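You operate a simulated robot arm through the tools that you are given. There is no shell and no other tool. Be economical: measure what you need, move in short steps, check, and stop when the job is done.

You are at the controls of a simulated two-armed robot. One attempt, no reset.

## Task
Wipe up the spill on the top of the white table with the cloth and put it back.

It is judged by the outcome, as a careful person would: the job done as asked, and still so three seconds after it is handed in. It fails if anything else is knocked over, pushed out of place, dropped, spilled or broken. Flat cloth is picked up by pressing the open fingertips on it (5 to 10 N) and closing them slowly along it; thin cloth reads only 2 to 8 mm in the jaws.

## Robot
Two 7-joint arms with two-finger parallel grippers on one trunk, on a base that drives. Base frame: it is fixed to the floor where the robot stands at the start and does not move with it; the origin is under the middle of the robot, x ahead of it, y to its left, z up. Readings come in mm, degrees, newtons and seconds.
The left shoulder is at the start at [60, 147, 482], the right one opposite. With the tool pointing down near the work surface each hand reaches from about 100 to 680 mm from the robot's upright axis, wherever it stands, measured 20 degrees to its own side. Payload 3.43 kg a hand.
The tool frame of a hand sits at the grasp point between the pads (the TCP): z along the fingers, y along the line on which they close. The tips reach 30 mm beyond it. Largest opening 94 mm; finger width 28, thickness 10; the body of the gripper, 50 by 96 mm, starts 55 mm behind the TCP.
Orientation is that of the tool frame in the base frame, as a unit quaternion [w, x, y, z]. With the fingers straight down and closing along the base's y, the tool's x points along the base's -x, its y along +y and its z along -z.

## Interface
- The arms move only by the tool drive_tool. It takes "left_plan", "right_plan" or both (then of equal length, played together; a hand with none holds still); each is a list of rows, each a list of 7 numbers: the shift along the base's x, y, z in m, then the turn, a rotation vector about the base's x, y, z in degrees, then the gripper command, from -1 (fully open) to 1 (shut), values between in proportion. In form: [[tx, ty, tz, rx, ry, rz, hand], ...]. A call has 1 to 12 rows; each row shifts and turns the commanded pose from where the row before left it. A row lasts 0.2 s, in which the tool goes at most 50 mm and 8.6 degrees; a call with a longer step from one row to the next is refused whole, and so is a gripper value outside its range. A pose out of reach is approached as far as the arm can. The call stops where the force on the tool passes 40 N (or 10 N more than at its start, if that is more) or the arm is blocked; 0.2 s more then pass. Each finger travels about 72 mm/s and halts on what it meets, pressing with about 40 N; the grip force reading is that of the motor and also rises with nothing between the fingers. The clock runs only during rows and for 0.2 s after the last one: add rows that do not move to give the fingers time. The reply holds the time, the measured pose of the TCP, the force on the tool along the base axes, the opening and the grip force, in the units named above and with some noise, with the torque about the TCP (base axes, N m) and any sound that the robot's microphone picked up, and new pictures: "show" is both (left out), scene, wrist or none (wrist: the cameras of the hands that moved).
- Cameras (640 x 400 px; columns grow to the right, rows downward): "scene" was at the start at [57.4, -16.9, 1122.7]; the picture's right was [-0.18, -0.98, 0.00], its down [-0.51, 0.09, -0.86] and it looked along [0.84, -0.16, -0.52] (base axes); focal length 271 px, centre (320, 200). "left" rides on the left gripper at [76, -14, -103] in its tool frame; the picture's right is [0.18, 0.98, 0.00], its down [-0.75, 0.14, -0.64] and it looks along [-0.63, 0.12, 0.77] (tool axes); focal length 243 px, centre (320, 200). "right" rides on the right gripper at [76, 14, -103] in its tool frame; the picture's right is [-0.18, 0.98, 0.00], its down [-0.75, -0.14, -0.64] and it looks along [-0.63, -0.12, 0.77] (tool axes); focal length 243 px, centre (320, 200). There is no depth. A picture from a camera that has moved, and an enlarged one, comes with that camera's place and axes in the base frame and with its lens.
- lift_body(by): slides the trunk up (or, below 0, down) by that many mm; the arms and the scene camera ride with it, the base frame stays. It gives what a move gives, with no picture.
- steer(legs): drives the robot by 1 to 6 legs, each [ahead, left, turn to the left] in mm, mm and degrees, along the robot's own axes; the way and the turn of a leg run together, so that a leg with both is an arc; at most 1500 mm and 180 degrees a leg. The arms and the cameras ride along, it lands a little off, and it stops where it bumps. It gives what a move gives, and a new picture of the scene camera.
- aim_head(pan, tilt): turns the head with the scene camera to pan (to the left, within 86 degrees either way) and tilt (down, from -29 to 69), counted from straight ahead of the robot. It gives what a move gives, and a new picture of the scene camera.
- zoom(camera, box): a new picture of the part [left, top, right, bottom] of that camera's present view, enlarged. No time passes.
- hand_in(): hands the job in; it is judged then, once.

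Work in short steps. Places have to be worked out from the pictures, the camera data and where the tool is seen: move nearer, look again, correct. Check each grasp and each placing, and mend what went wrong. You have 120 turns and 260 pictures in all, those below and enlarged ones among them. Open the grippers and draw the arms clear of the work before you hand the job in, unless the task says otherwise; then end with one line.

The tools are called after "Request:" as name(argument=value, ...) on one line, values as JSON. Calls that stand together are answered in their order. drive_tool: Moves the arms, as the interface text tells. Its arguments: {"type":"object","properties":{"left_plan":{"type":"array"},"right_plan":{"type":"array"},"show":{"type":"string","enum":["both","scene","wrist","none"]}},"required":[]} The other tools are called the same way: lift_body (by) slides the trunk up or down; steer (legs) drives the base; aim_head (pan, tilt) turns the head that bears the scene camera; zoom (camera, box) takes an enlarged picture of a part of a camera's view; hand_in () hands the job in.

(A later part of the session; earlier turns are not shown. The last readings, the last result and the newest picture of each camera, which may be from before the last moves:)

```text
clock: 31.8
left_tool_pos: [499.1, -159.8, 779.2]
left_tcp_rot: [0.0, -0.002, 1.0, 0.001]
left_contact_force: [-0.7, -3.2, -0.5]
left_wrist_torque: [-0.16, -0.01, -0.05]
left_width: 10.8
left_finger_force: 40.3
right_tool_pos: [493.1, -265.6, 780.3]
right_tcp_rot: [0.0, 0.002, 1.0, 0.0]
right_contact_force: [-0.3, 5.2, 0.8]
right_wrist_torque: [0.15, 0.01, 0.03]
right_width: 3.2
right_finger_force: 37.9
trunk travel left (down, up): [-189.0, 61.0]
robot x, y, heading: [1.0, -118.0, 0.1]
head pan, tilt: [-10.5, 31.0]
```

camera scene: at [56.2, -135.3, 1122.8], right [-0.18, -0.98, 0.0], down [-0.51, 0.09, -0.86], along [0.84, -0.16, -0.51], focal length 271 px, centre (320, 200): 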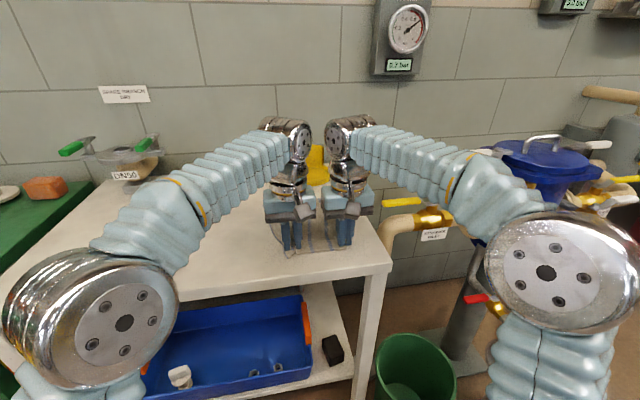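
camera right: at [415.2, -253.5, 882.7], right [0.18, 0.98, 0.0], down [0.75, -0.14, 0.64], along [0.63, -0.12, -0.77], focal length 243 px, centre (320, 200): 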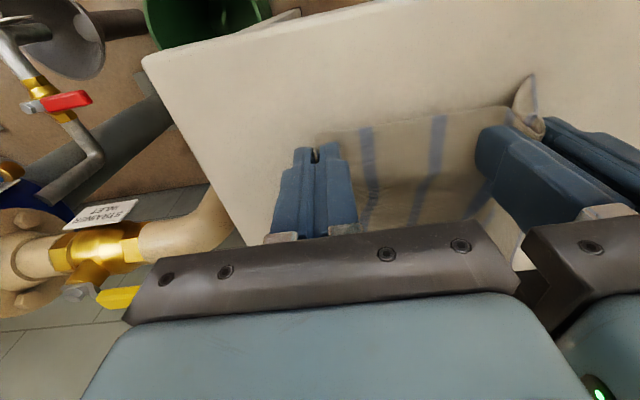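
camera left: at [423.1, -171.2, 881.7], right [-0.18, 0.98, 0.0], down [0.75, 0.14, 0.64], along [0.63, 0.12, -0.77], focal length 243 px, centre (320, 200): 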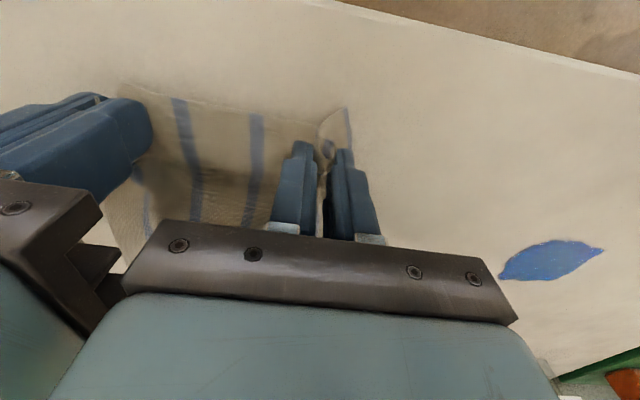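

Request:
steer(legs=[[0, 285, 0]])

Request:
zoom(camera="left", box=[0, 0, 640, 400])

Request:
zoom(camera="right", box=[0, 0, 640, 400])

```text
clock: 33.8
left_tool_pos: [498.7, 122.4, 779.6]
left_tcp_rot: [0.0, 0.002, 1.0, 0.0]
left_contact_force: [0.7, -0.5, -0.4]
left_wrist_torque: [0.0, -0.04, -0.05]
left_width: 10.7
left_finger_force: 40.5
right_tool_pos: [492.7, 18.3, 779.5]
right_tcp_rot: [0.001, 0.001, 1.0, 0.0]
right_contact_force: [0.9, 0.2, 0.1]
right_wrist_torque: [-0.01, -0.01, 0.01]
right_width: 3.1
right_finger_force: 37.8
trunk travel left (down, up): [-189.0, 61.0]
robot x, y, heading: [-1.6, 167.8, 0.1]
head pan, tilt: [-10.5, 31.0]
camera scene: at [57.9, 148.6, 1122.7], right [-0.19, -0.98, 0.0], down [-0.51, 0.1, -0.86], along [0.84, -0.16, -0.52], focal length 271 px, centre (320, 200)
```

scene: 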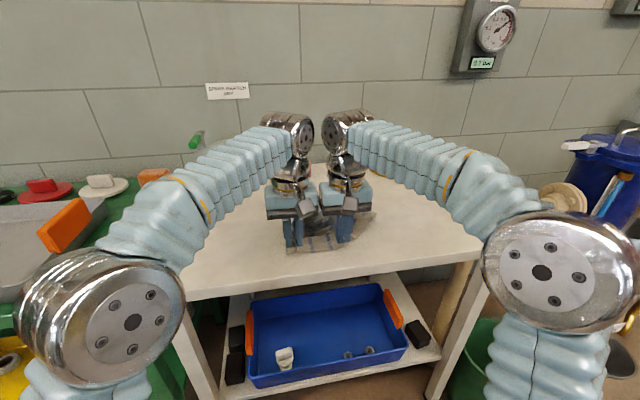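

```text
1.00 times, centred on (320, 200) of left (not enlarged: the box is as wide or as high as the picture)
camera zoom: at [423.4, 107.8, 881.1], right [-0.18, 0.98, 0.0], down [0.75, 0.14, 0.64], along [0.63, 0.12, -0.77], focal length 243 px, centre (320, 200)
```

zoom: 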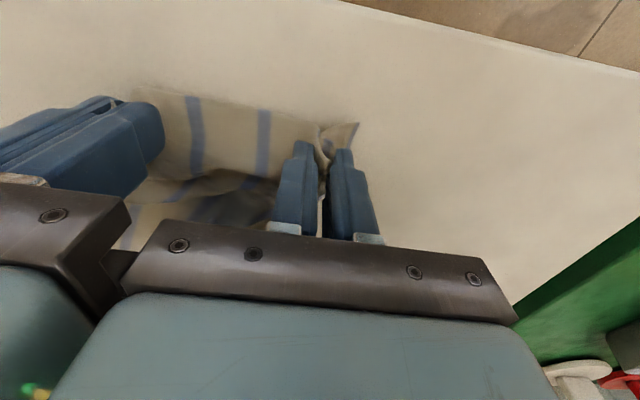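

```text
1.00 times, centred on (320, 200) of right (not enlarged: the box is as wide or as high as the picture)
camera zoom: at [415.3, 33.4, 882.8], right [0.19, 0.98, 0.0], down [0.75, -0.14, 0.64], along [0.63, -0.12, -0.77], focal length 243 px, centre (320, 200)
```

zoom: 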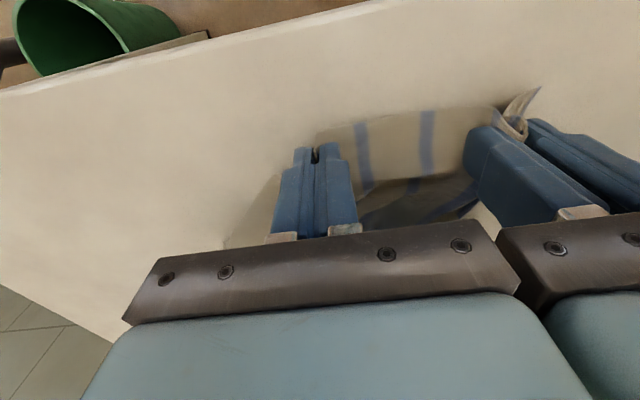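

The cloth now lies over the spill area. I'll do some wiping strokes with light drags in −x and ±y.

Request:
drive_tool(left_plan=[[-0.02, 0, 0, 0, 0, 0, 1], [-0.02, 0, 0, 0, 0, 0, 1], [-0.01, 0.02, 0, 0, 0, 0, 1], [0, 0.03, 0, 0, 0, 0, 1], [0, -0.03, 0, 0, 0, 0, 1], [0, -0.03, 0, 0, 0, 0, 1], [0, -0.03, 0, 0, 0, 0, 1], [0, 0.03, 0, 0, 0, 0, 1], [0, 0.03, 0, 0, 0, 0, 1], [0, 0.0, 0, 0, 0, 0, 1]], right_plan=[[-0.02, 0, 0, 0, 0, 0, 1], [-0.02, 0, 0, 0, 0, 0, 1], [-0.01, 0.02, 0, 0, 0, 0, 1], [0, 0.03, 0, 0, 0, 0, 1], [0, -0.03, 0, 0, 0, 0, 1], [0, -0.03, 0, 0, 0, 0, 1], [0, -0.03, 0, 0, 0, 0, 1], [0, 0.03, 0, 0, 0, 0, 1], [0, 0.03, 0, 0, 0, 0, 1], [0, 0.0, 0, 0, 0, 0, 1]])

```text
clock: 36.0
left_tool_pos: [447.9, 139.5, 779.2]
left_tcp_rot: [0.0, 0.002, 1.0, 0.0]
left_contact_force: [0.4, 0.4, 0.7]
left_wrist_torque: [-0.02, 0.0, 0.0]
left_width: 10.8
left_finger_force: 39.6
right_tool_pos: [442.5, 37.6, 778.3]
right_tcp_rot: [0.0, 0.002, 1.0, -0.001]
right_contact_force: [0.1, -0.2, 0.3]
right_wrist_torque: [-0.02, -0.01, -0.01]
right_width: 3.1
right_finger_force: 37.4
trunk travel left (down, up): [-189.0, 61.0]
robot x, y, heading: [5.0, 166.1, -0.4]
head pan, tilt: [-10.5, 31.0]
camera scene: at [57.9, 148.7, 1122.7], right [-0.19, -0.98, 0.0], down [-0.51, 0.1, -0.86], along [0.84, -0.16, -0.52], focal length 271 px, centre (320, 200)
camera right: at [364.9, 53.4, 881.5], right [0.19, 0.98, 0.0], down [0.75, -0.14, 0.64], along [0.63, -0.12, -0.77], focal length 243 px, centre (320, 200)
camera left: at [372.6, 126.1, 880.3], right [-0.18, 0.98, 0.0], down [0.75, 0.14, 0.64], along [0.63, 0.12, -0.77], focal length 243 px, centre (320, 200)
```

scene: 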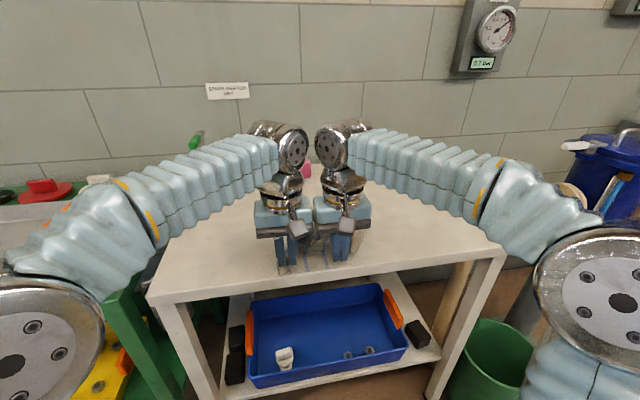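
right: 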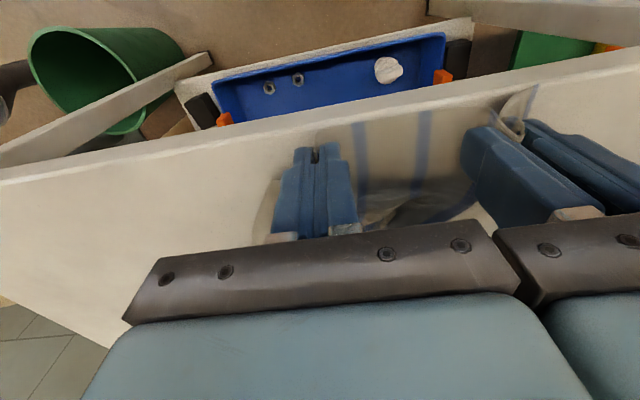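
left: 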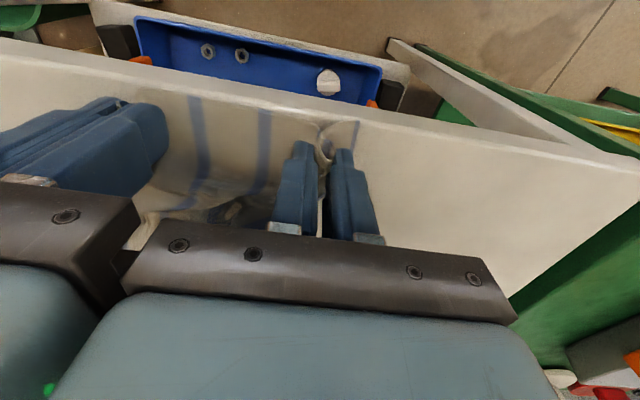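

No spill is visible from here. I'll lift the cloth clear to inspect the table under it.

Request:
drive_tool(left_plan=[[0, 0, 0.045, 0, 0, 0, 1], [0, 0, 0.045, 0, 0, 0, 1], [0, 0, 0.045, 0, 0, 0, 1], [0, 0, 0.045, 0, 0, 0, 1], [0, 0, 0.045, 0, 0, 0, 1], [0, 0, 0.0, 0, 0, 0, 1]], right_plan=[[0, 0, 0.045, 0, 0, 0, 1], [0, 0, 0.045, 0, 0, 0, 1], [0, 0, 0.045, 0, 0, 0, 1], [0, 0, 0.045, 0, 0, 0, 1], [0, 0, 0.045, 0, 0, 0, 1], [0, 0, 0.0, 0, 0, 0, 1]])

```text
clock: 37.4
left_tool_pos: [448.4, 142.5, 890.0]
left_tcp_rot: [0.0, 0.002, 1.0, -0.001]
left_contact_force: [-0.4, -7.4, 2.1]
left_wrist_torque: [-0.26, 0.0, -0.01]
left_width: 11.2
left_finger_force: 39.5
left hand out of reach, approached as far as the arm can: row 3, 4, 5
right_tool_pos: [442.7, 38.9, 914.5]
right_tcp_rot: [0.0, 0.002, 1.0, 0.001]
right_contact_force: [-0.2, 7.8, -2.4]
right_wrist_torque: [0.22, -0.01, 0.02]
right_width: 3.1
right_finger_force: 37.6
right hand out of reach, approached as far as the arm can: row 4, 5
trunk travel left (down, up): [-189.0, 61.0]
robot x, y, heading: [2.4, 165.5, -0.3]
head pan, tilt: [-10.5, 31.0]
camera scene: at [57.9, 148.7, 1122.7], right [-0.19, -0.98, 0.0], down [-0.51, 0.1, -0.86], along [0.84, -0.16, -0.52], focal length 271 px, centre (320, 200)
camera right: at [365.9, 54.2, 1017.9], right [0.19, 0.98, 0.0], down [0.75, -0.14, 0.64], along [0.63, -0.12, -0.77], focal length 243 px, centre (320, 200)
camera left: at [373.8, 129.3, 992.7], right [-0.18, 0.98, 0.0], down [0.75, 0.14, 0.64], along [0.63, 0.11, -0.77], focal length 243 px, centre (320, 200)
```

scene: 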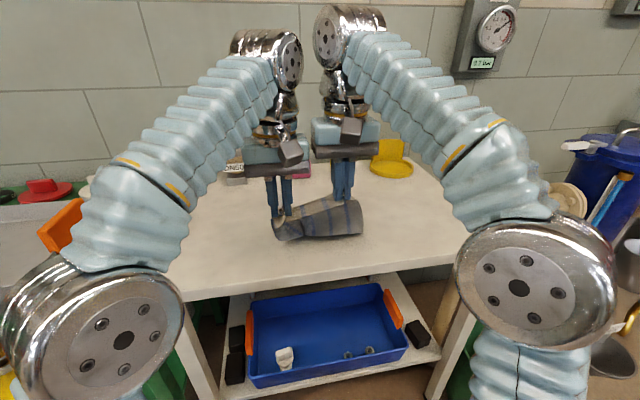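
right: 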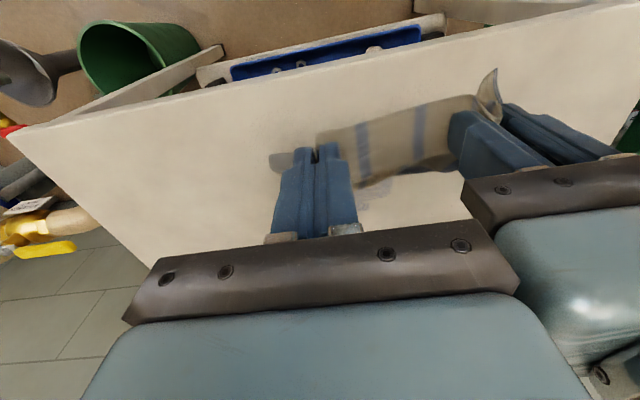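
left: 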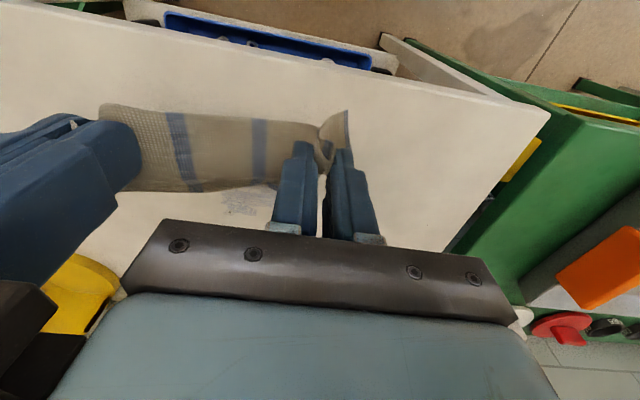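

The spill is mostly gone, but there may be faint traces. I'll zoom in on the table.

Request:
zoom(camera="left", box=[160, 160, 320, 260])

Request:
zoom(camera="right", box=[320, 130, 480, 230])

Request:
zoom(camera="scene", box=[220, 150, 420, 275])

```text
4.00 times, centred on (240, 210) of left
camera zoom: at [373.8, 129.3, 992.7], right [-0.18, 0.98, 0.0], down [0.75, 0.14, 0.64], along [0.63, 0.11, -0.77], focal length 970 px, centre (640, 160)
```

zoom: 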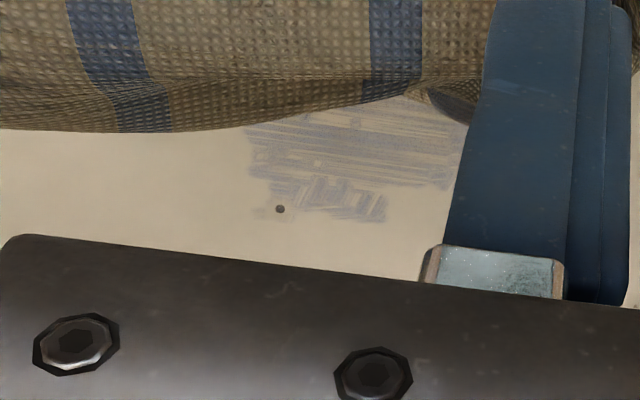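

```text
4.00 times, centred on (400, 180) of right
camera zoom: at [365.9, 54.2, 1017.9], right [0.19, 0.98, 0.0], down [0.75, -0.14, 0.64], along [0.63, -0.12, -0.77], focal length 970 px, centre (0, 280)
```

zoom: 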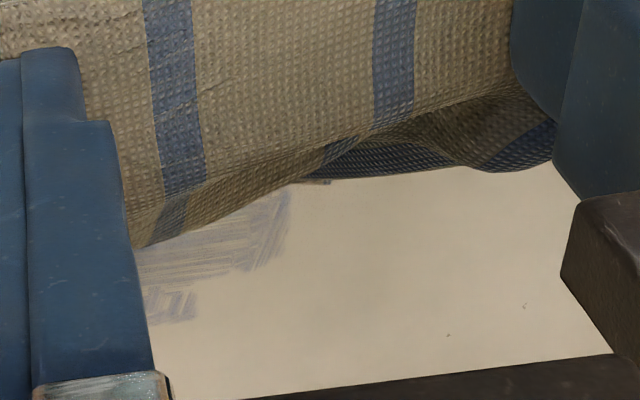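

```text
3.20 times, centred on (320, 212) of scene
camera zoom: at [57.9, 148.7, 1122.7], right [-0.19, -0.98, 0.0], down [-0.51, 0.1, -0.86], along [0.84, -0.16, -0.52], focal length 867 px, centre (320, 160)
```

zoom: 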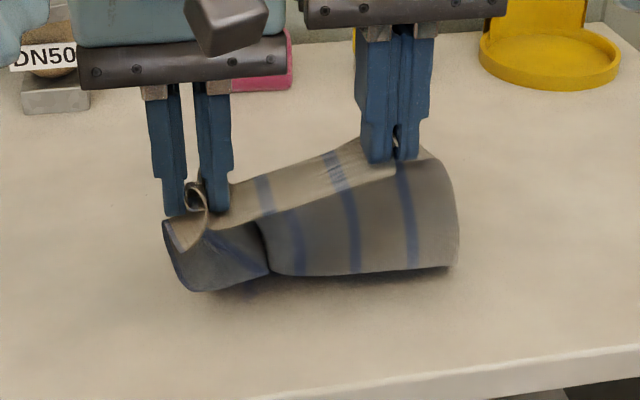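

Wiping streaks are left around x 560–625, y 40–120. I'll move the cloth forward over them and bring it down low to scrub.

Request:
drive_tool(left_plan=[[0.02, -0.01, -0.01, 0, 0, 0, 1], [0.035, -0.01, -0.02, 0, 0, 0, 1], [0.035, -0.01, -0.02, 0, 0, 0, 1], [0.035, 0, -0.02, 0, 0, 0, 1], [0.035, 0, -0.02, 0, 0, 0, 1], [0, 0, 0, 0, 0, 0, 1]], right_plan=[[0.02, -0.01, -0.03, 0, 0, 0, 1], [0.035, -0.01, -0.025, 0, 0, 0, 1], [0.035, -0.01, -0.02, 0, 0, 0, 1], [0.035, 0, -0.02, 0, 0, 0, 1], [0.035, 0, -0.02, 0, 0, 0, 1], [0, 0, 0, 0, 0, 0, 1]])

```text
clock: 38.3
left_tool_pos: [516.6, 120.2, 840.6]
left_tcp_rot: [0.003, 0.007, 1.0, -0.006]
left_contact_force: [4.4, -15.4, -0.6]
left_wrist_torque: [-0.45, -0.24, 0.13]
left_width: 10.9
left_finger_force: 39.9
left hand out of reach, approached as far as the arm can: row 2, 3, 4
right_tool_pos: [545.2, 17.9, 833.5]
right_tcp_rot: [0.0, -0.008, 1.0, 0.008]
right_contact_force: [-6.6, 14.6, 1.7]
right_wrist_torque: [0.48, 0.12, 0.0]
right_width: 3.1
right_finger_force: 38.2
trunk travel left (down, up): [-189.0, 61.0]
robot x, y, heading: [1.0, 163.7, -0.4]
head pan, tilt: [-10.5, 31.0]
stopped in row 4 (left hand): the force on the tool passed its limit at 44 N (the readings are from after the stop); the commanded pose is now the measured one
camera scene: at [56.4, 148.7, 1122.8], right [-0.19, -0.98, 0.0], down [-0.51, 0.1, -0.86], along [0.84, -0.16, -0.51], focal length 271 px, centre (320, 200)
camera right: at [468.2, 28.4, 937.2], right [0.17, 0.99, 0.01], down [0.76, -0.14, 0.64], along [0.63, -0.1, -0.77], focal length 243 px, centre (320, 200)
camera left: at [439.6, 108.2, 941.6], right [-0.17, 0.99, -0.01], down [0.75, 0.14, 0.65], along [0.64, 0.1, -0.76], focal length 243 px, centre (320, 200)
```

scene: 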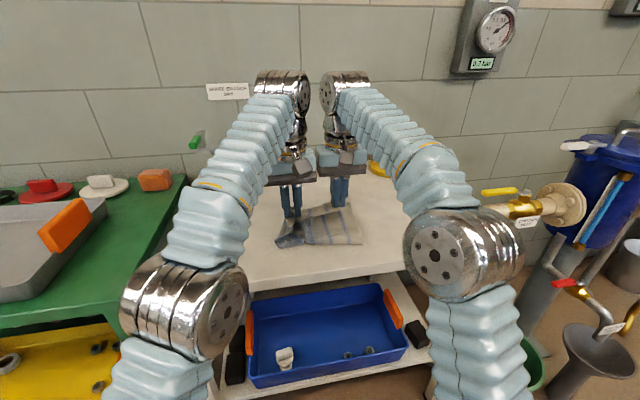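
right: 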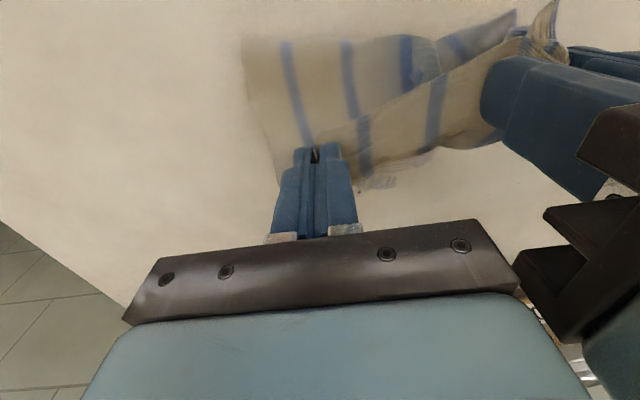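
left: 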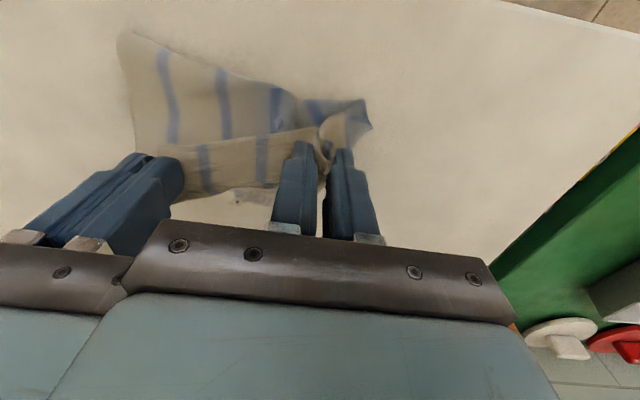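

The left arm's reach is limited while the hand is high. I'll level the hands and go down first, then push forward low across the streaks.

Request:
drive_tool(left_plan=[[0, -0.004, -0.02, 0, 0, 0, 1], [0, 0, -0.02, 0, 0, 0, 1], [0.0, 0, -0.018, 0, 0, 0, 1], [0.025, 0, 0, 0, 0, 0, 1], [0.025, 0, 0, 0, 0, 0, 1], [0.025, 0, 0, 0, 0, 0, 1], [0, 0, 0, 0, 0, 0, 1]], right_plan=[[-0.015, 0.003, -0.018, 0, 0, 0, 1], [-0.013, 0, -0.018, 0, 0, 0, 1], [0.0, 0, -0.015, 0, 0, 0, 1], [0.025, 0, 0, 0, 0, 0, 1], [0.025, 0, 0, 0, 0, 0, 1], [0.025, 0, 0, 0, 0, 0, 1], [0, 0, 0, 0, 0, 0, 1]])

```text
clock: 39.9
left_tool_pos: [572.6, 125.0, 776.3]
left_tcp_rot: [0.003, 0.006, 1.0, -0.005]
left_contact_force: [3.2, -15.7, 4.6]
left_wrist_torque: [-0.53, -0.11, 0.12]
left_width: 11.0
left_finger_force: 39.6
left hand out of reach, approached as far as the arm can: row 6
right_tool_pos: [593.1, 19.6, 781.7]
right_tcp_rot: [-0.002, -0.007, 1.0, 0.008]
right_contact_force: [-4.6, 16.6, -1.3]
right_wrist_torque: [0.48, 0.11, 0.03]
right_width: 3.2
right_finger_force: 37.3
trunk travel left (down, up): [-189.0, 61.0]
robot x, y, heading: [1.5, 166.3, -0.0]
head pan, tilt: [-10.5, 31.0]
camera scene: at [57.6, 148.7, 1122.7], right [-0.19, -0.98, 0.0], down [-0.51, 0.1, -0.86], along [0.84, -0.16, -0.52], focal length 271 px, centre (320, 200)
camera right: at [516.2, 30.7, 884.4], right [0.17, 0.99, 0.01], down [0.76, -0.14, 0.64], along [0.63, -0.1, -0.77], focal length 243 px, centre (320, 200)
camera left: at [496.4, 112.6, 877.6], right [-0.17, 0.99, -0.01], down [0.75, 0.14, 0.64], along [0.64, 0.1, -0.76], focal length 243 px, centre (320, 200)
```

scene: 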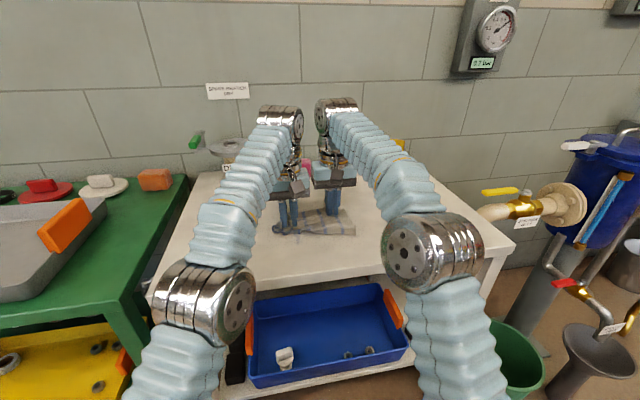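
right: 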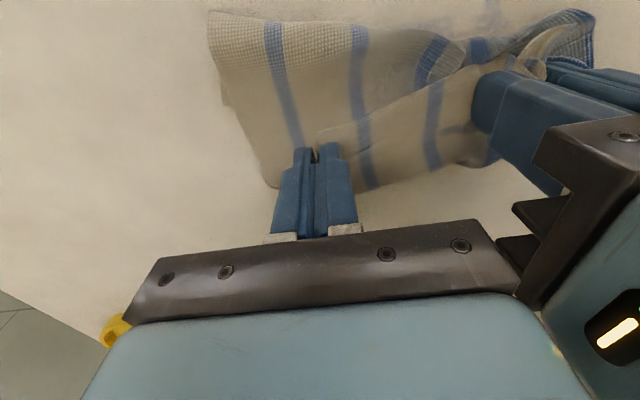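
left: 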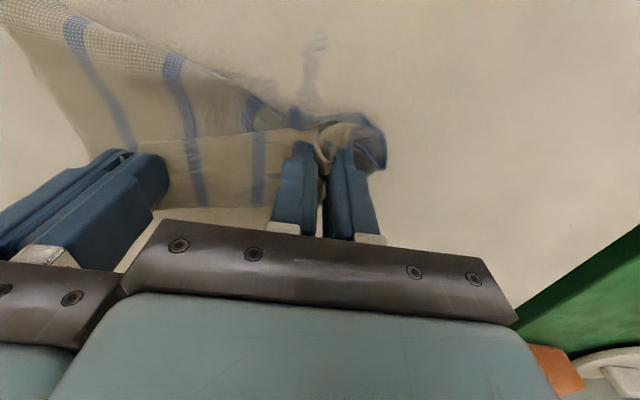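

The cloth now trails toward the robot, covering about x 500–590, and a faint streak shows near (522, 113). I'll lower it to light contact and rub it sideways with small base moves.

Request:
drive_tool(left_plan=[[0, -0.003, -0.001, 0, 0, 0, 1], [0, 0, 0, 0, 0, 0, 1]], right_plan=[[-0.01, 0.002, -0.003, 0, 0, 0, 1], [-0.008, 0, -0.002, 0, 0, 0, 1]], show="none")

Request:
steer(legs=[[0, 50, 0], [0, -110, 0], [0, 110, 0], [0, -110, 0]])

Request:
zoom(camera="left", box=[0, 0, 640, 400])

Request:
zoom(camera="right", box=[0, 0, 640, 400])

```text
clock: 40.5
left_tool_pos: [572.4, 123.9, 775.7]
left_tcp_rot: [0.002, 0.004, 1.0, -0.004]
left_contact_force: [-2.2, -1.9, 7.5]
left_wrist_torque: [-0.06, 0.06, 0.01]
left_width: 10.9
left_finger_force: 39.9
right_tool_pos: [576.0, 18.6, 776.6]
right_tcp_rot: [-0.001, -0.003, 1.0, 0.004]
right_contact_force: [0.3, 3.1, 0.5]
right_wrist_torque: [0.14, 0.05, -0.02]
right_width: 3.2
right_finger_force: 37.8
trunk travel left (down, up): [-189.0, 61.0]
robot x, y, heading: [3.4, 164.9, -0.4]
head pan, tilt: [-10.5, 31.0]
```

```text
clock: 43.9
left_tool_pos: [572.8, 66.0, 774.8]
left_tcp_rot: [0.003, 0.006, 1.0, -0.005]
left_contact_force: [-0.1, 1.1, 11.0]
left_wrist_torque: [0.01, 0.0, -0.01]
left_width: 10.7
left_finger_force: 39.8
right_tool_pos: [574.5, -38.4, 776.0]
right_tcp_rot: [-0.001, -0.006, 1.0, 0.005]
right_contact_force: [0.8, 0.6, 0.4]
right_wrist_torque: [0.0, 0.01, 0.01]
right_width: 3.2
right_finger_force: 37.8
trunk travel left (down, up): [-189.0, 61.0]
robot x, y, heading: [0.3, 111.9, -0.4]
head pan, tilt: [-10.5, 31.0]
camera scene: at [57.2, 91.0, 1122.7], right [-0.18, -0.98, 0.0], down [-0.51, 0.09, -0.86], along [0.84, -0.16, -0.51], focal length 271 px, centre (320, 200)
```

scene: 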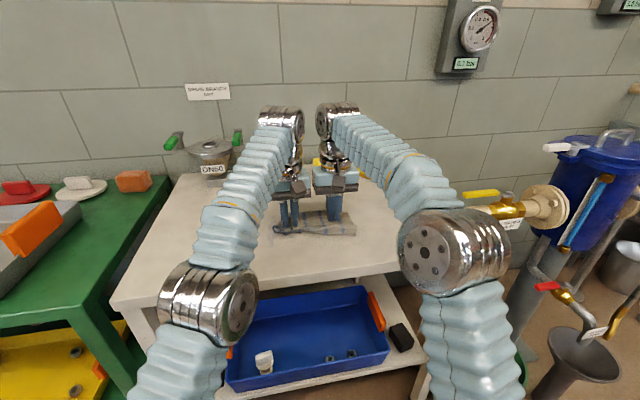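

```text
1.00 times, centred on (320, 200) of left (not enlarged: the box is as wide or as high as the picture)
camera zoom: at [496.7, 53.1, 876.7], right [-0.17, 0.98, -0.01], down [0.75, 0.14, 0.65], along [0.64, 0.11, -0.76], focal length 243 px, centre (320, 200)
```

zoom: 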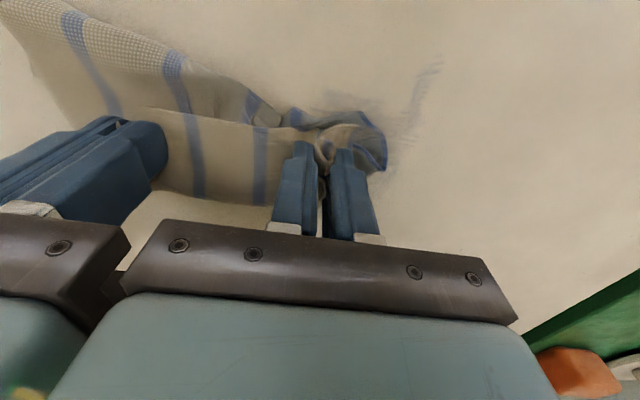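

```text
1.00 times, centred on (320, 200) of right (not enlarged: the box is as wide or as high as the picture)
camera zoom: at [498.6, -25.6, 880.3], right [0.17, 0.98, 0.01], down [0.76, -0.14, 0.64], along [0.63, -0.1, -0.77], focal length 243 px, centre (320, 200)
```

zoom: 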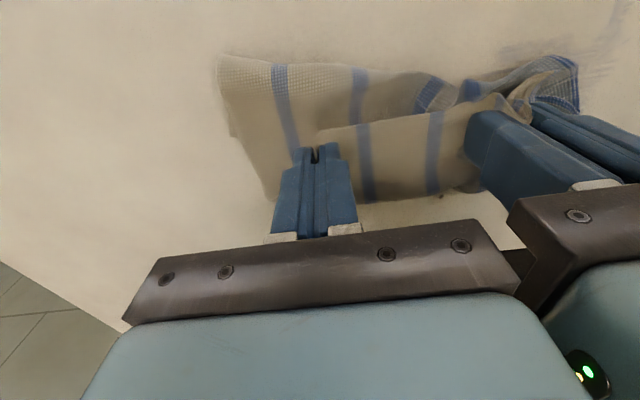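

Streaks remain near (539, 70) and (522, 111). I'll scrub that patch with the cloth bundle under the left hand, in a serpentine, moving both hands together.

Request:
drive_tool(left_plan=[[-0.03, 0, 0, 0, 0, 0, 1], [-0.03, 0, 0, 0, 0, 0, 1], [-0.01, 0.018, 0, 0, 0, 0, 1], [0.035, 0, 0, 0, 0, 0, 1], [0.03, 0, 0, 0, 0, 0, 1], [0, 0.018, 0, 0, 0, 0, 1], [-0.035, 0, 0, 0, 0, 0, 1], [-0.03, 0, 0, 0, 0, 0, 1], [0, 0.018, 0, 0, 0, 0, 1], [0.035, 0, 0, 0, 0, 0, 1], [0.03, 0, 0, 0, 0, 0, 1], [0, 0, 0, 0, 0, 0, 1]], right_plan=[[-0.03, 0, 0, 0, 0, 0, 1], [-0.03, 0, 0, 0, 0, 0, 1], [-0.01, 0.018, 0, 0, 0, 0, 1], [0.035, 0, 0, 0, 0, 0, 1], [0.03, 0, 0, 0, 0, 0, 1], [0, 0.018, 0, 0, 0, 0, 1], [-0.035, 0, 0, 0, 0, 0, 1], [-0.03, 0, 0, 0, 0, 0, 1], [0, 0.018, 0, 0, 0, 0, 1], [0.035, 0, 0, 0, 0, 0, 1], [0.03, 0, 0, 0, 0, 0, 1], [0, 0, 0, 0, 0, 0, 1]], show="wrist")

```text
clock: 46.5
left_tool_pos: [567.4, 118.8, 775.3]
left_tcp_rot: [0.002, 0.005, 1.0, -0.005]
left_contact_force: [0.4, -1.0, 3.0]
left_wrist_torque: [0.0, -0.02, -0.01]
left_width: 10.7
left_finger_force: 40.0
right_tool_pos: [571.7, 15.0, 777.7]
right_tcp_rot: [-0.001, -0.005, 1.0, 0.006]
right_contact_force: [-0.7, 0.9, 1.0]
right_wrist_torque: [0.02, 0.0, 0.01]
right_width: 3.2
right_finger_force: 37.9
trunk travel left (down, up): [-189.0, 61.0]
robot x, y, heading: [-0.5, 106.8, -0.2]
head pan, tilt: [-10.5, 31.0]
camera right: at [494.2, 28.1, 880.5], right [0.17, 0.98, 0.01], down [0.76, -0.14, 0.64], along [0.63, -0.1, -0.77], focal length 243 px, centre (320, 200)
camera left: at [491.7, 107.1, 877.5], right [-0.17, 0.98, -0.01], down [0.75, 0.14, 0.65], along [0.64, 0.1, -0.76], focal length 243 px, centre (320, 200)
```

right: 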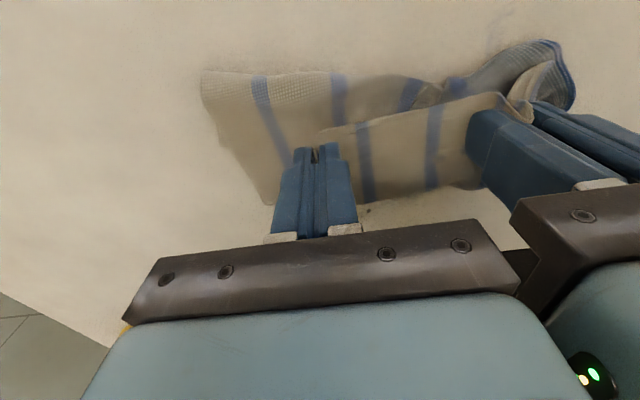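
left: 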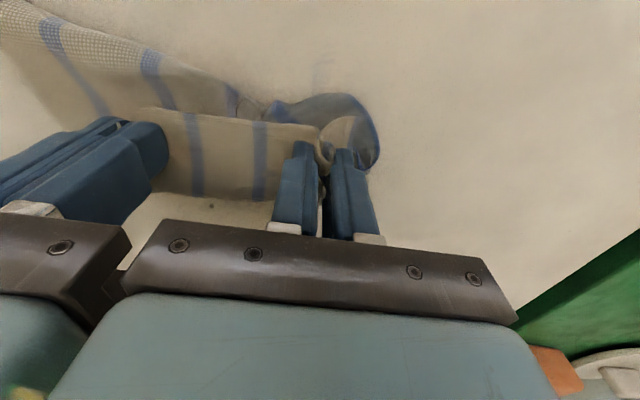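

It's much cleaner. I'll drive right to move the cloth off the patch and inspect it.

Request:
steer(legs=[[0, -130, 0]])

Request:
zoom(camera="left", box=[260, 0, 640, 240])

```text
clock: 47.7
left_tool_pos: [567.7, -10.1, 775.9]
left_tcp_rot: [0.002, 0.005, 1.0, -0.004]
left_contact_force: [0.0, 0.3, 3.2]
left_wrist_torque: [-0.03, 0.03, -0.01]
left_width: 10.9
left_finger_force: 39.9
right_tool_pos: [570.6, -113.3, 777.0]
right_tcp_rot: [-0.001, -0.006, 1.0, 0.005]
right_contact_force: [0.8, 0.6, -0.4]
right_wrist_torque: [0.0, 0.0, 0.03]
right_width: 3.1
right_finger_force: 37.0
trunk travel left (down, up): [-189.0, 61.0]
robot x, y, heading: [1.6, -21.7, -0.2]
head pan, tilt: [-10.5, 31.0]
camera scene: at [57.4, -38.6, 1122.7], right [-0.18, -0.98, 0.0], down [-0.51, 0.09, -0.86], along [0.84, -0.16, -0.52], focal length 271 px, centre (320, 200)
```

scene: 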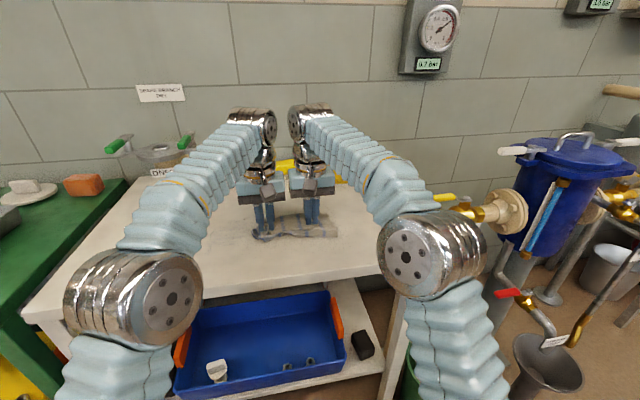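

```text
1.67 times, centred on (450, 120) of left
camera zoom: at [491.3, -22.1, 877.5], right [-0.18, 0.98, -0.01], down [0.75, 0.14, 0.65], along [0.64, 0.11, -0.76], focal length 404 px, centre (103, 333)
```

zoom: 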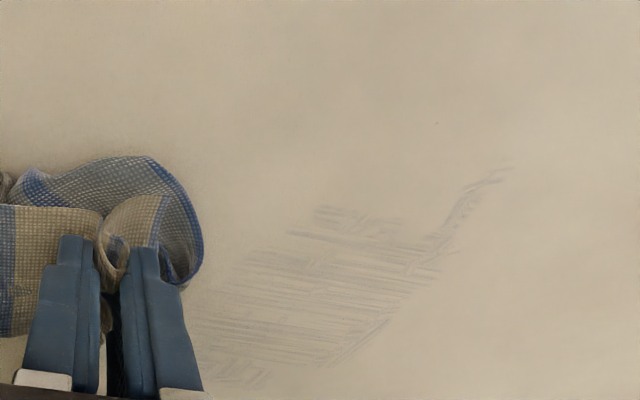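

Faint residue remains over x 513–625, y 40–115. More passes are needed, so I'll press slightly harder and sweep sideways several times with the base.

Request:
drive_tool(left_plan=[[0.0, 0, -0.0006, 0, 0, 0, 1], [0, 0, 0, 0, 0, 0, 1]], right_plan=[[0.0, 0, -0.003, 0, 0, 0, 1], [0, 0, -0.001, 0, 0, 0, 1]], show="none")

Request:
steer(legs=[[0, 190, 0], [0, -190, 0], [0, 190, 0], [0, -190, 0], [0, 190, 0], [0, -190, 0]])

Request:
zoom(camera="left", box=[260, 0, 640, 240])

```text
clock: 48.3
left_tool_pos: [566.9, -10.6, 775.7]
left_tcp_rot: [0.004, 0.004, 1.0, -0.005]
left_contact_force: [0.8, -1.7, 3.7]
left_wrist_torque: [-0.01, -0.04, -0.01]
left_width: 10.3
left_finger_force: 40.1
right_tool_pos: [570.0, -114.2, 772.7]
right_tcp_rot: [-0.002, -0.006, 1.0, 0.005]
right_contact_force: [-0.3, 0.9, 0.9]
right_wrist_torque: [0.03, 0.0, -0.03]
right_width: 2.8
right_finger_force: 37.4
trunk travel left (down, up): [-189.0, 61.0]
robot x, y, heading: [-3.2, -24.0, -0.1]
head pan, tilt: [-10.5, 31.0]
```

```text
clock: 55.7
left_tool_pos: [567.7, -14.7, 773.9]
left_tcp_rot: [0.003, 0.004, 1.0, -0.004]
left_contact_force: [0.2, -0.5, 4.3]
left_wrist_torque: [-0.04, -0.02, 0.01]
left_width: 10.7
left_finger_force: 39.5
right_tool_pos: [571.1, -118.2, 773.1]
right_tcp_rot: [-0.001, -0.005, 1.0, 0.006]
right_contact_force: [-0.8, 1.2, 0.7]
right_wrist_torque: [0.04, 0.01, 0.0]
right_width: 2.7
right_finger_force: 37.5
trunk travel left (down, up): [-189.0, 61.0]
robot x, y, heading: [2.8, -25.0, 0.2]
head pan, tilt: [-10.5, 31.0]
camera scene: at [57.2, -43.0, 1122.7], right [-0.18, -0.98, 0.0], down [-0.51, 0.09, -0.86], along [0.84, -0.16, -0.52], focal length 271 px, centre (320, 200)
```

scene: 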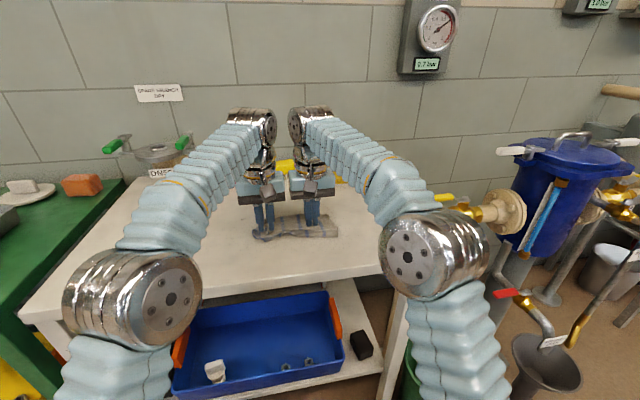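

```text
1.67 times, centred on (450, 120) of left
camera zoom: at [491.0, -26.6, 877.2], right [-0.17, 0.98, -0.01], down [0.75, 0.14, 0.65], along [0.64, 0.11, -0.76], focal length 404 px, centre (103, 333)
```

zoom: 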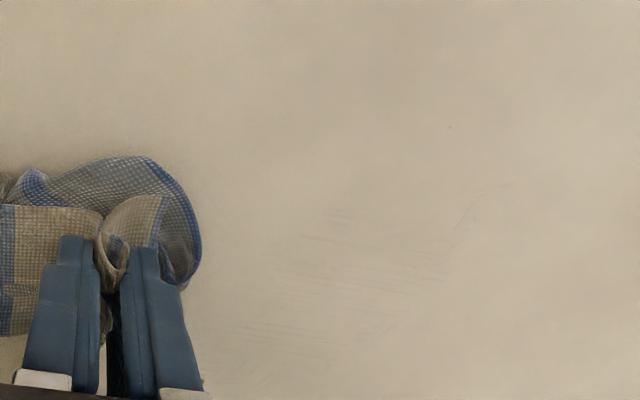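

Almost gone. One more round with the hands 20 mm farther forward, then a round farther back.

Request:
drive_tool(left_plan=[[0.02, 0, 0, 0, 0, 0, 1], [0, 0, 0, 0, 0, 0, 1]], right_plan=[[0.02, 0, 0, 0, 0, 0, 1], [0, 0, 0, 0, 0, 0, 1]], show="none")

Request:
steer(legs=[[0, 190, 0], [0, -190, 0], [0, 190, 0], [0, -190, 0], [0, 190, 0], [0, -190, 0]])

Request:
drive_tool(left_plan=[[-0.03, 0, 0, 0, 0, 0, 1], [-0.03, 0, 0, 0, 0, 0, 1]], right_plan=[[-0.03, 0, 0, 0, 0, 0, 1], [-0.03, 0, 0, 0, 0, 0, 1]], show="none")

Request:
steer(legs=[[0, 190, 0], [0, -190, 0], [0, 190, 0], [0, -190, 0]])

Request:
zoom(camera="left", box=[260, 0, 640, 240])

```text
clock: 56.3
left_tool_pos: [587.7, -13.6, 775.8]
left_tcp_rot: [0.003, 0.005, 1.0, -0.004]
left_contact_force: [-1.1, -1.8, 4.3]
left_wrist_torque: [-0.05, -0.02, -0.03]
left_width: 10.4
left_finger_force: 39.8
right_tool_pos: [590.1, -118.8, 774.1]
right_tcp_rot: [-0.001, -0.006, 1.0, 0.004]
right_contact_force: [0.3, 0.7, 1.9]
right_wrist_torque: [0.0, -0.01, 0.01]
right_width: 3.2
right_finger_force: 37.9
trunk travel left (down, up): [-189.0, 61.0]
robot x, y, heading: [1.2, -28.4, 0.0]
head pan, tilt: [-10.5, 31.0]
```

```text
clock: 63.6
left_tool_pos: [586.4, -23.6, 775.2]
left_tcp_rot: [0.004, 0.007, 1.0, -0.004]
left_contact_force: [-0.7, -0.6, 5.1]
left_wrist_torque: [-0.01, -0.09, -0.02]
left_width: 10.5
left_finger_force: 39.7
right_tool_pos: [590.2, -128.6, 772.7]
right_tcp_rot: [-0.001, -0.004, 1.0, 0.005]
right_contact_force: [-0.7, 1.1, 2.0]
right_wrist_torque: [0.05, 0.0, 0.01]
right_width: 3.1
right_finger_force: 37.4
trunk travel left (down, up): [-189.0, 61.0]
robot x, y, heading: [0.3, -30.1, -0.2]
head pan, tilt: [-10.5, 31.0]
camera scene: at [56.7, -50.0, 1122.7], right [-0.19, -0.98, 0.0], down [-0.51, 0.1, -0.86], along [0.84, -0.16, -0.52], focal length 271 px, centre (320, 200)
```

scene: 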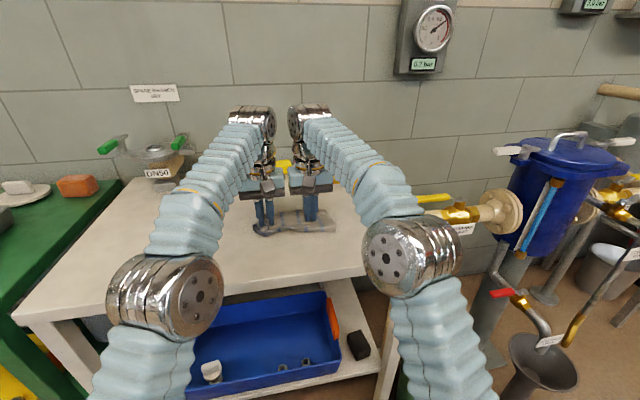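

```text
clock: 64.2
left_tool_pos: [526.9, -25.4, 774.7]
left_tcp_rot: [0.003, 0.006, 1.0, -0.005]
left_contact_force: [-0.9, -0.8, 2.6]
left_wrist_torque: [0.01, 0.09, 0.0]
left_width: 10.7
left_finger_force: 40.2
right_tool_pos: [528.7, -127.4, 773.2]
right_tcp_rot: [-0.002, -0.003, 1.0, 0.005]
right_contact_force: [-0.9, 0.3, 7.1]
right_wrist_torque: [0.06, 0.12, -0.02]
right_width: 3.2
right_finger_force: 38.0
trunk travel left (down, up): [-189.0, 61.0]
robot x, y, heading: [1.2, -33.4, -0.3]
head pan, tilt: [-10.5, 31.0]
```

```text
clock: 69.2
left_tool_pos: [526.7, -29.0, 775.4]
left_tcp_rot: [0.003, 0.009, 1.0, -0.004]
left_contact_force: [-0.3, -0.9, 2.6]
left_wrist_torque: [0.02, 0.02, -0.03]
left_width: 10.6
left_finger_force: 40.2
right_tool_pos: [528.6, -132.7, 772.6]
right_tcp_rot: [-0.001, -0.002, 1.0, 0.005]
right_contact_force: [0.5, 1.3, 5.1]
right_wrist_torque: [0.03, 0.01, 0.02]
right_width: 3.0
right_finger_force: 37.7
trunk travel left (down, up): [-189.0, 61.0]
robot x, y, heading: [-2.0, -35.5, -0.6]
head pan, tilt: [-10.5, 31.0]
camera scene: at [56.3, -52.0, 1122.7], right [-0.19, -0.98, 0.0], down [-0.51, 0.1, -0.86], along [0.84, -0.16, -0.52], focal length 271 px, centre (320, 200)
```

scene: 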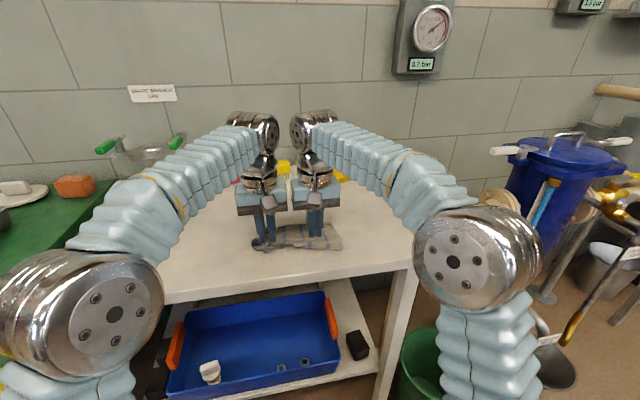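

```text
1.67 times, centred on (450, 120) of left
camera zoom: at [450.5, -40.1, 877.6], right [-0.17, 0.99, -0.01], down [0.75, 0.13, 0.65], along [0.64, 0.1, -0.76], focal length 404 px, centre (103, 333)
```

zoom: 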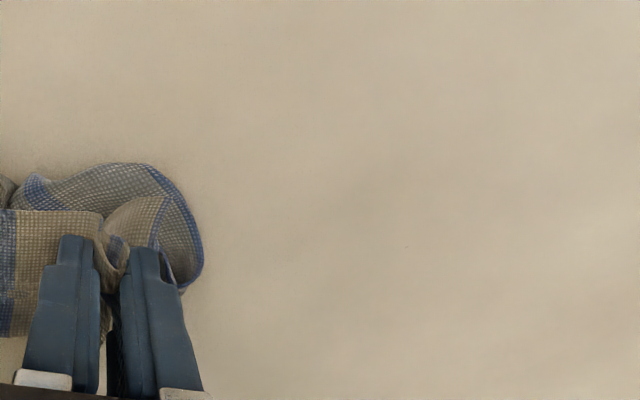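

The table looks clean there. Now to put the cloth back. I'll raise the trunk and hands to hang the cloth, then drive right toward its original place.

Request:
lift_body(by=60)

Request:
drive_tool(left_plan=[[-0.02, 0, 0.035, 0, 0, 0, 1], [-0.02, 0, 0.035, 0, 0, 0, 1], [-0.02, 0, 0.035, 0, 0, 0, 1], [-0.02, 0, 0.03, 0, 0, 0, 1], [0, 0, 0, 0, 0, 0, 1], [0, 0, 0, 0, 0, 0, 1]], right_plan=[[-0.02, 0, 0.035, 0, 0, 0, 1], [-0.02, 0, 0.035, 0, 0, 0, 1], [-0.02, 0, 0.035, 0, 0, 0, 1], [-0.02, 0, 0.03, 0, 0, 0, 1], [0, 0, 0, 0, 0, 0, 1], [0, 0, 0, 0, 0, 0, 1]], show="none")

Request:
steer(legs=[[0, -120, 0]])

```text
clock: 70.2
left_tool_pos: [527.2, -28.0, 836.3]
left_tcp_rot: [0.003, 0.009, 1.0, -0.004]
left_contact_force: [0.0, -0.1, -0.8]
left_wrist_torque: [-0.02, -0.01, -0.04]
left_width: 10.7
left_finger_force: 40.0
right_tool_pos: [528.9, -132.6, 832.5]
right_tcp_rot: [-0.002, -0.002, 1.0, 0.005]
right_contact_force: [0.1, -0.3, -0.8]
right_wrist_torque: [0.04, 0.04, -0.01]
right_width: 3.1
right_finger_force: 38.0
trunk travel left (down, up): [-249.0, 1.0]
robot x, y, heading: [-3.9, -34.9, -0.8]
head pan, tilt: [-10.5, 31.0]
```

```text
clock: 71.6
left_tool_pos: [454.4, -28.9, 960.6]
left_tcp_rot: [0.003, 0.008, 1.0, -0.006]
left_contact_force: [-0.2, -1.0, -0.2]
left_wrist_torque: [-0.04, 0.01, -0.01]
left_width: 10.8
left_finger_force: 40.0
left hand out of reach, approached as far as the arm can: row 4
right_tool_pos: [447.2, -132.0, 968.0]
right_tcp_rot: [-0.001, -0.001, 1.0, 0.005]
right_contact_force: [-0.2, 1.5, -0.4]
right_wrist_torque: [0.02, 0.03, -0.01]
right_width: 2.8
right_finger_force: 37.4
trunk travel left (down, up): [-249.0, 1.0]
robot x, y, heading: [-1.8, -30.8, -0.6]
head pan, tilt: [-10.5, 31.0]
```

```text
clock: 72.9
left_tool_pos: [453.6, -149.4, 960.6]
left_tcp_rot: [0.003, 0.009, 1.0, -0.005]
left_contact_force: [-0.1, -1.1, -0.3]
left_wrist_torque: [-0.04, 0.03, -0.01]
left_width: 10.6
left_finger_force: 40.0
right_tool_pos: [446.3, -252.7, 968.8]
right_tcp_rot: [-0.001, -0.001, 1.0, 0.005]
right_contact_force: [0.4, 0.2, 0.2]
right_wrist_torque: [-0.02, 0.0, 0.02]
right_width: 2.9
right_finger_force: 37.8
trunk travel left (down, up): [-249.0, 1.0]
robot x, y, heading: [-0.5, -154.2, -0.9]
head pan, tilt: [-10.5, 31.0]
camera scene: at [55.5, -172.2, 1182.7], right [-0.19, -0.98, 0.0], down [-0.51, 0.1, -0.86], along [0.84, -0.16, -0.52], focal length 271 px, centre (320, 200)
```

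scene: 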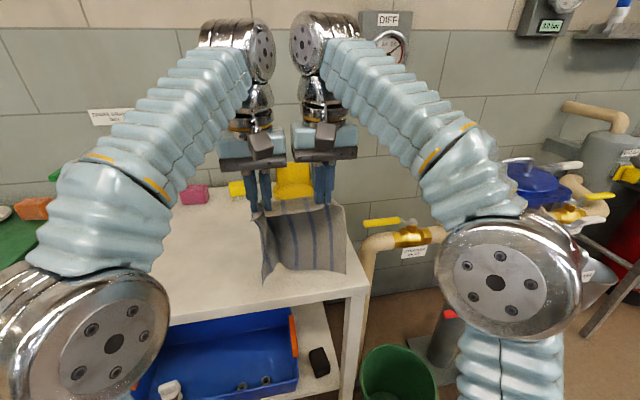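

The cloth hangs as a clean sheet. I'd like to lay it with its bottom edge at x ≈ 480 while the hands travel forward to x ≈ 700, which means driving about 100 mm forward. I'll check the floor clearance to the table first.

Request:
aim_head(pan=0, tilt=69)

```text
clock: 73.9
left_tool_pos: [452.6, -148.1, 961.2]
left_tcp_rot: [0.003, 0.009, 1.0, -0.006]
left_contact_force: [-0.4, 0.8, -0.8]
left_wrist_torque: [0.0, -0.01, 0.0]
left_width: 10.3
left_finger_force: 39.0
right_tool_pos: [446.0, -252.6, 968.7]
right_tcp_rot: [0.0, 0.0, 1.0, 0.005]
right_contact_force: [0.2, 0.5, 0.4]
right_wrist_torque: [0.02, 0.02, 0.02]
right_width: 3.3
right_finger_force: 37.4
trunk travel left (down, up): [-249.0, 1.0]
robot x, y, heading: [-6.8, -153.2, -0.4]
head pan, tilt: [0.0, 68.8]
camera scene: at [23.1, -155.7, 1132.9], right [-0.01, -1.0, 0.0], down [-0.93, 0.01, -0.36], along [0.36, 0.0, -0.93], focal length 271 px, centre (320, 200)
```

scene: 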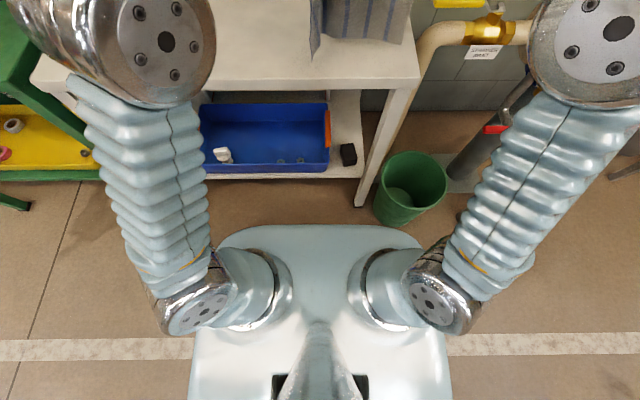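

The visible body front looks to be well over 100 mm from the table legs and the bucket. I'll drive 60 mm forward, then lay the cloth.

Request:
steer(legs=[[60, 0, 0]])

Request:
aim_head(pan=0, tilt=40)

```text
clock: 74.9
left_tool_pos: [514.5, -149.4, 960.8]
left_tcp_rot: [0.003, 0.009, 1.0, -0.006]
left_contact_force: [0.5, -1.1, 0.9]
left_wrist_torque: [-0.03, -0.02, 0.01]
left_width: 10.5
left_finger_force: 39.9
right_tool_pos: [506.9, -252.3, 968.3]
right_tcp_rot: [-0.001, -0.001, 1.0, 0.005]
right_contact_force: [0.3, 0.5, 0.1]
right_wrist_torque: [0.0, -0.01, -0.01]
right_width: 3.3
right_finger_force: 37.9
trunk travel left (down, up): [-249.0, 1.0]
robot x, y, heading: [61.5, -150.7, -0.7]
head pan, tilt: [0.0, 68.8]
camera scene: at [84.1, -156.2, 1132.8], right [-0.01, -1.0, 0.0], down [-0.93, 0.01, -0.36], along [0.36, 0.0, -0.93], focal length 271 px, centre (320, 200)
```

scene: 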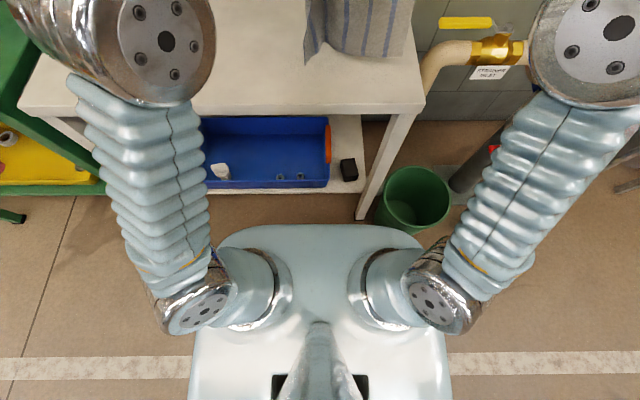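

```text
clock: 75.8
left_tool_pos: [514.8, -149.0, 960.7]
left_tcp_rot: [0.004, 0.009, 1.0, -0.005]
left_contact_force: [0.2, -0.5, -0.5]
left_wrist_torque: [0.01, 0.02, -0.04]
left_width: 10.6
left_finger_force: 39.8
right_tool_pos: [507.2, -252.8, 968.9]
right_tcp_rot: [-0.001, -0.002, 1.0, 0.006]
right_contact_force: [-0.7, 0.8, -0.3]
right_wrist_torque: [-0.01, -0.01, 0.0]
right_width: 2.8
right_finger_force: 37.9
trunk travel left (down, up): [-249.0, 1.0]
robot x, y, heading: [61.2, -156.9, -0.7]
head pan, tilt: [0.0, 40.0]
camera scene: at [113.3, -156.5, 1168.9], right [-0.01, -1.0, 0.0], down [-0.64, 0.01, -0.77], along [0.77, -0.01, -0.64], focal length 271 px, centre (320, 200)
```

scene: 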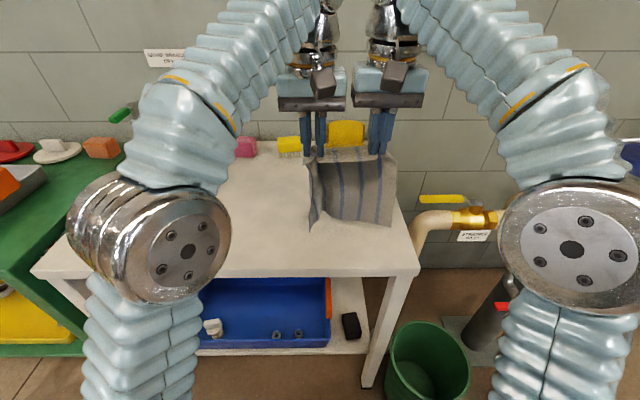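

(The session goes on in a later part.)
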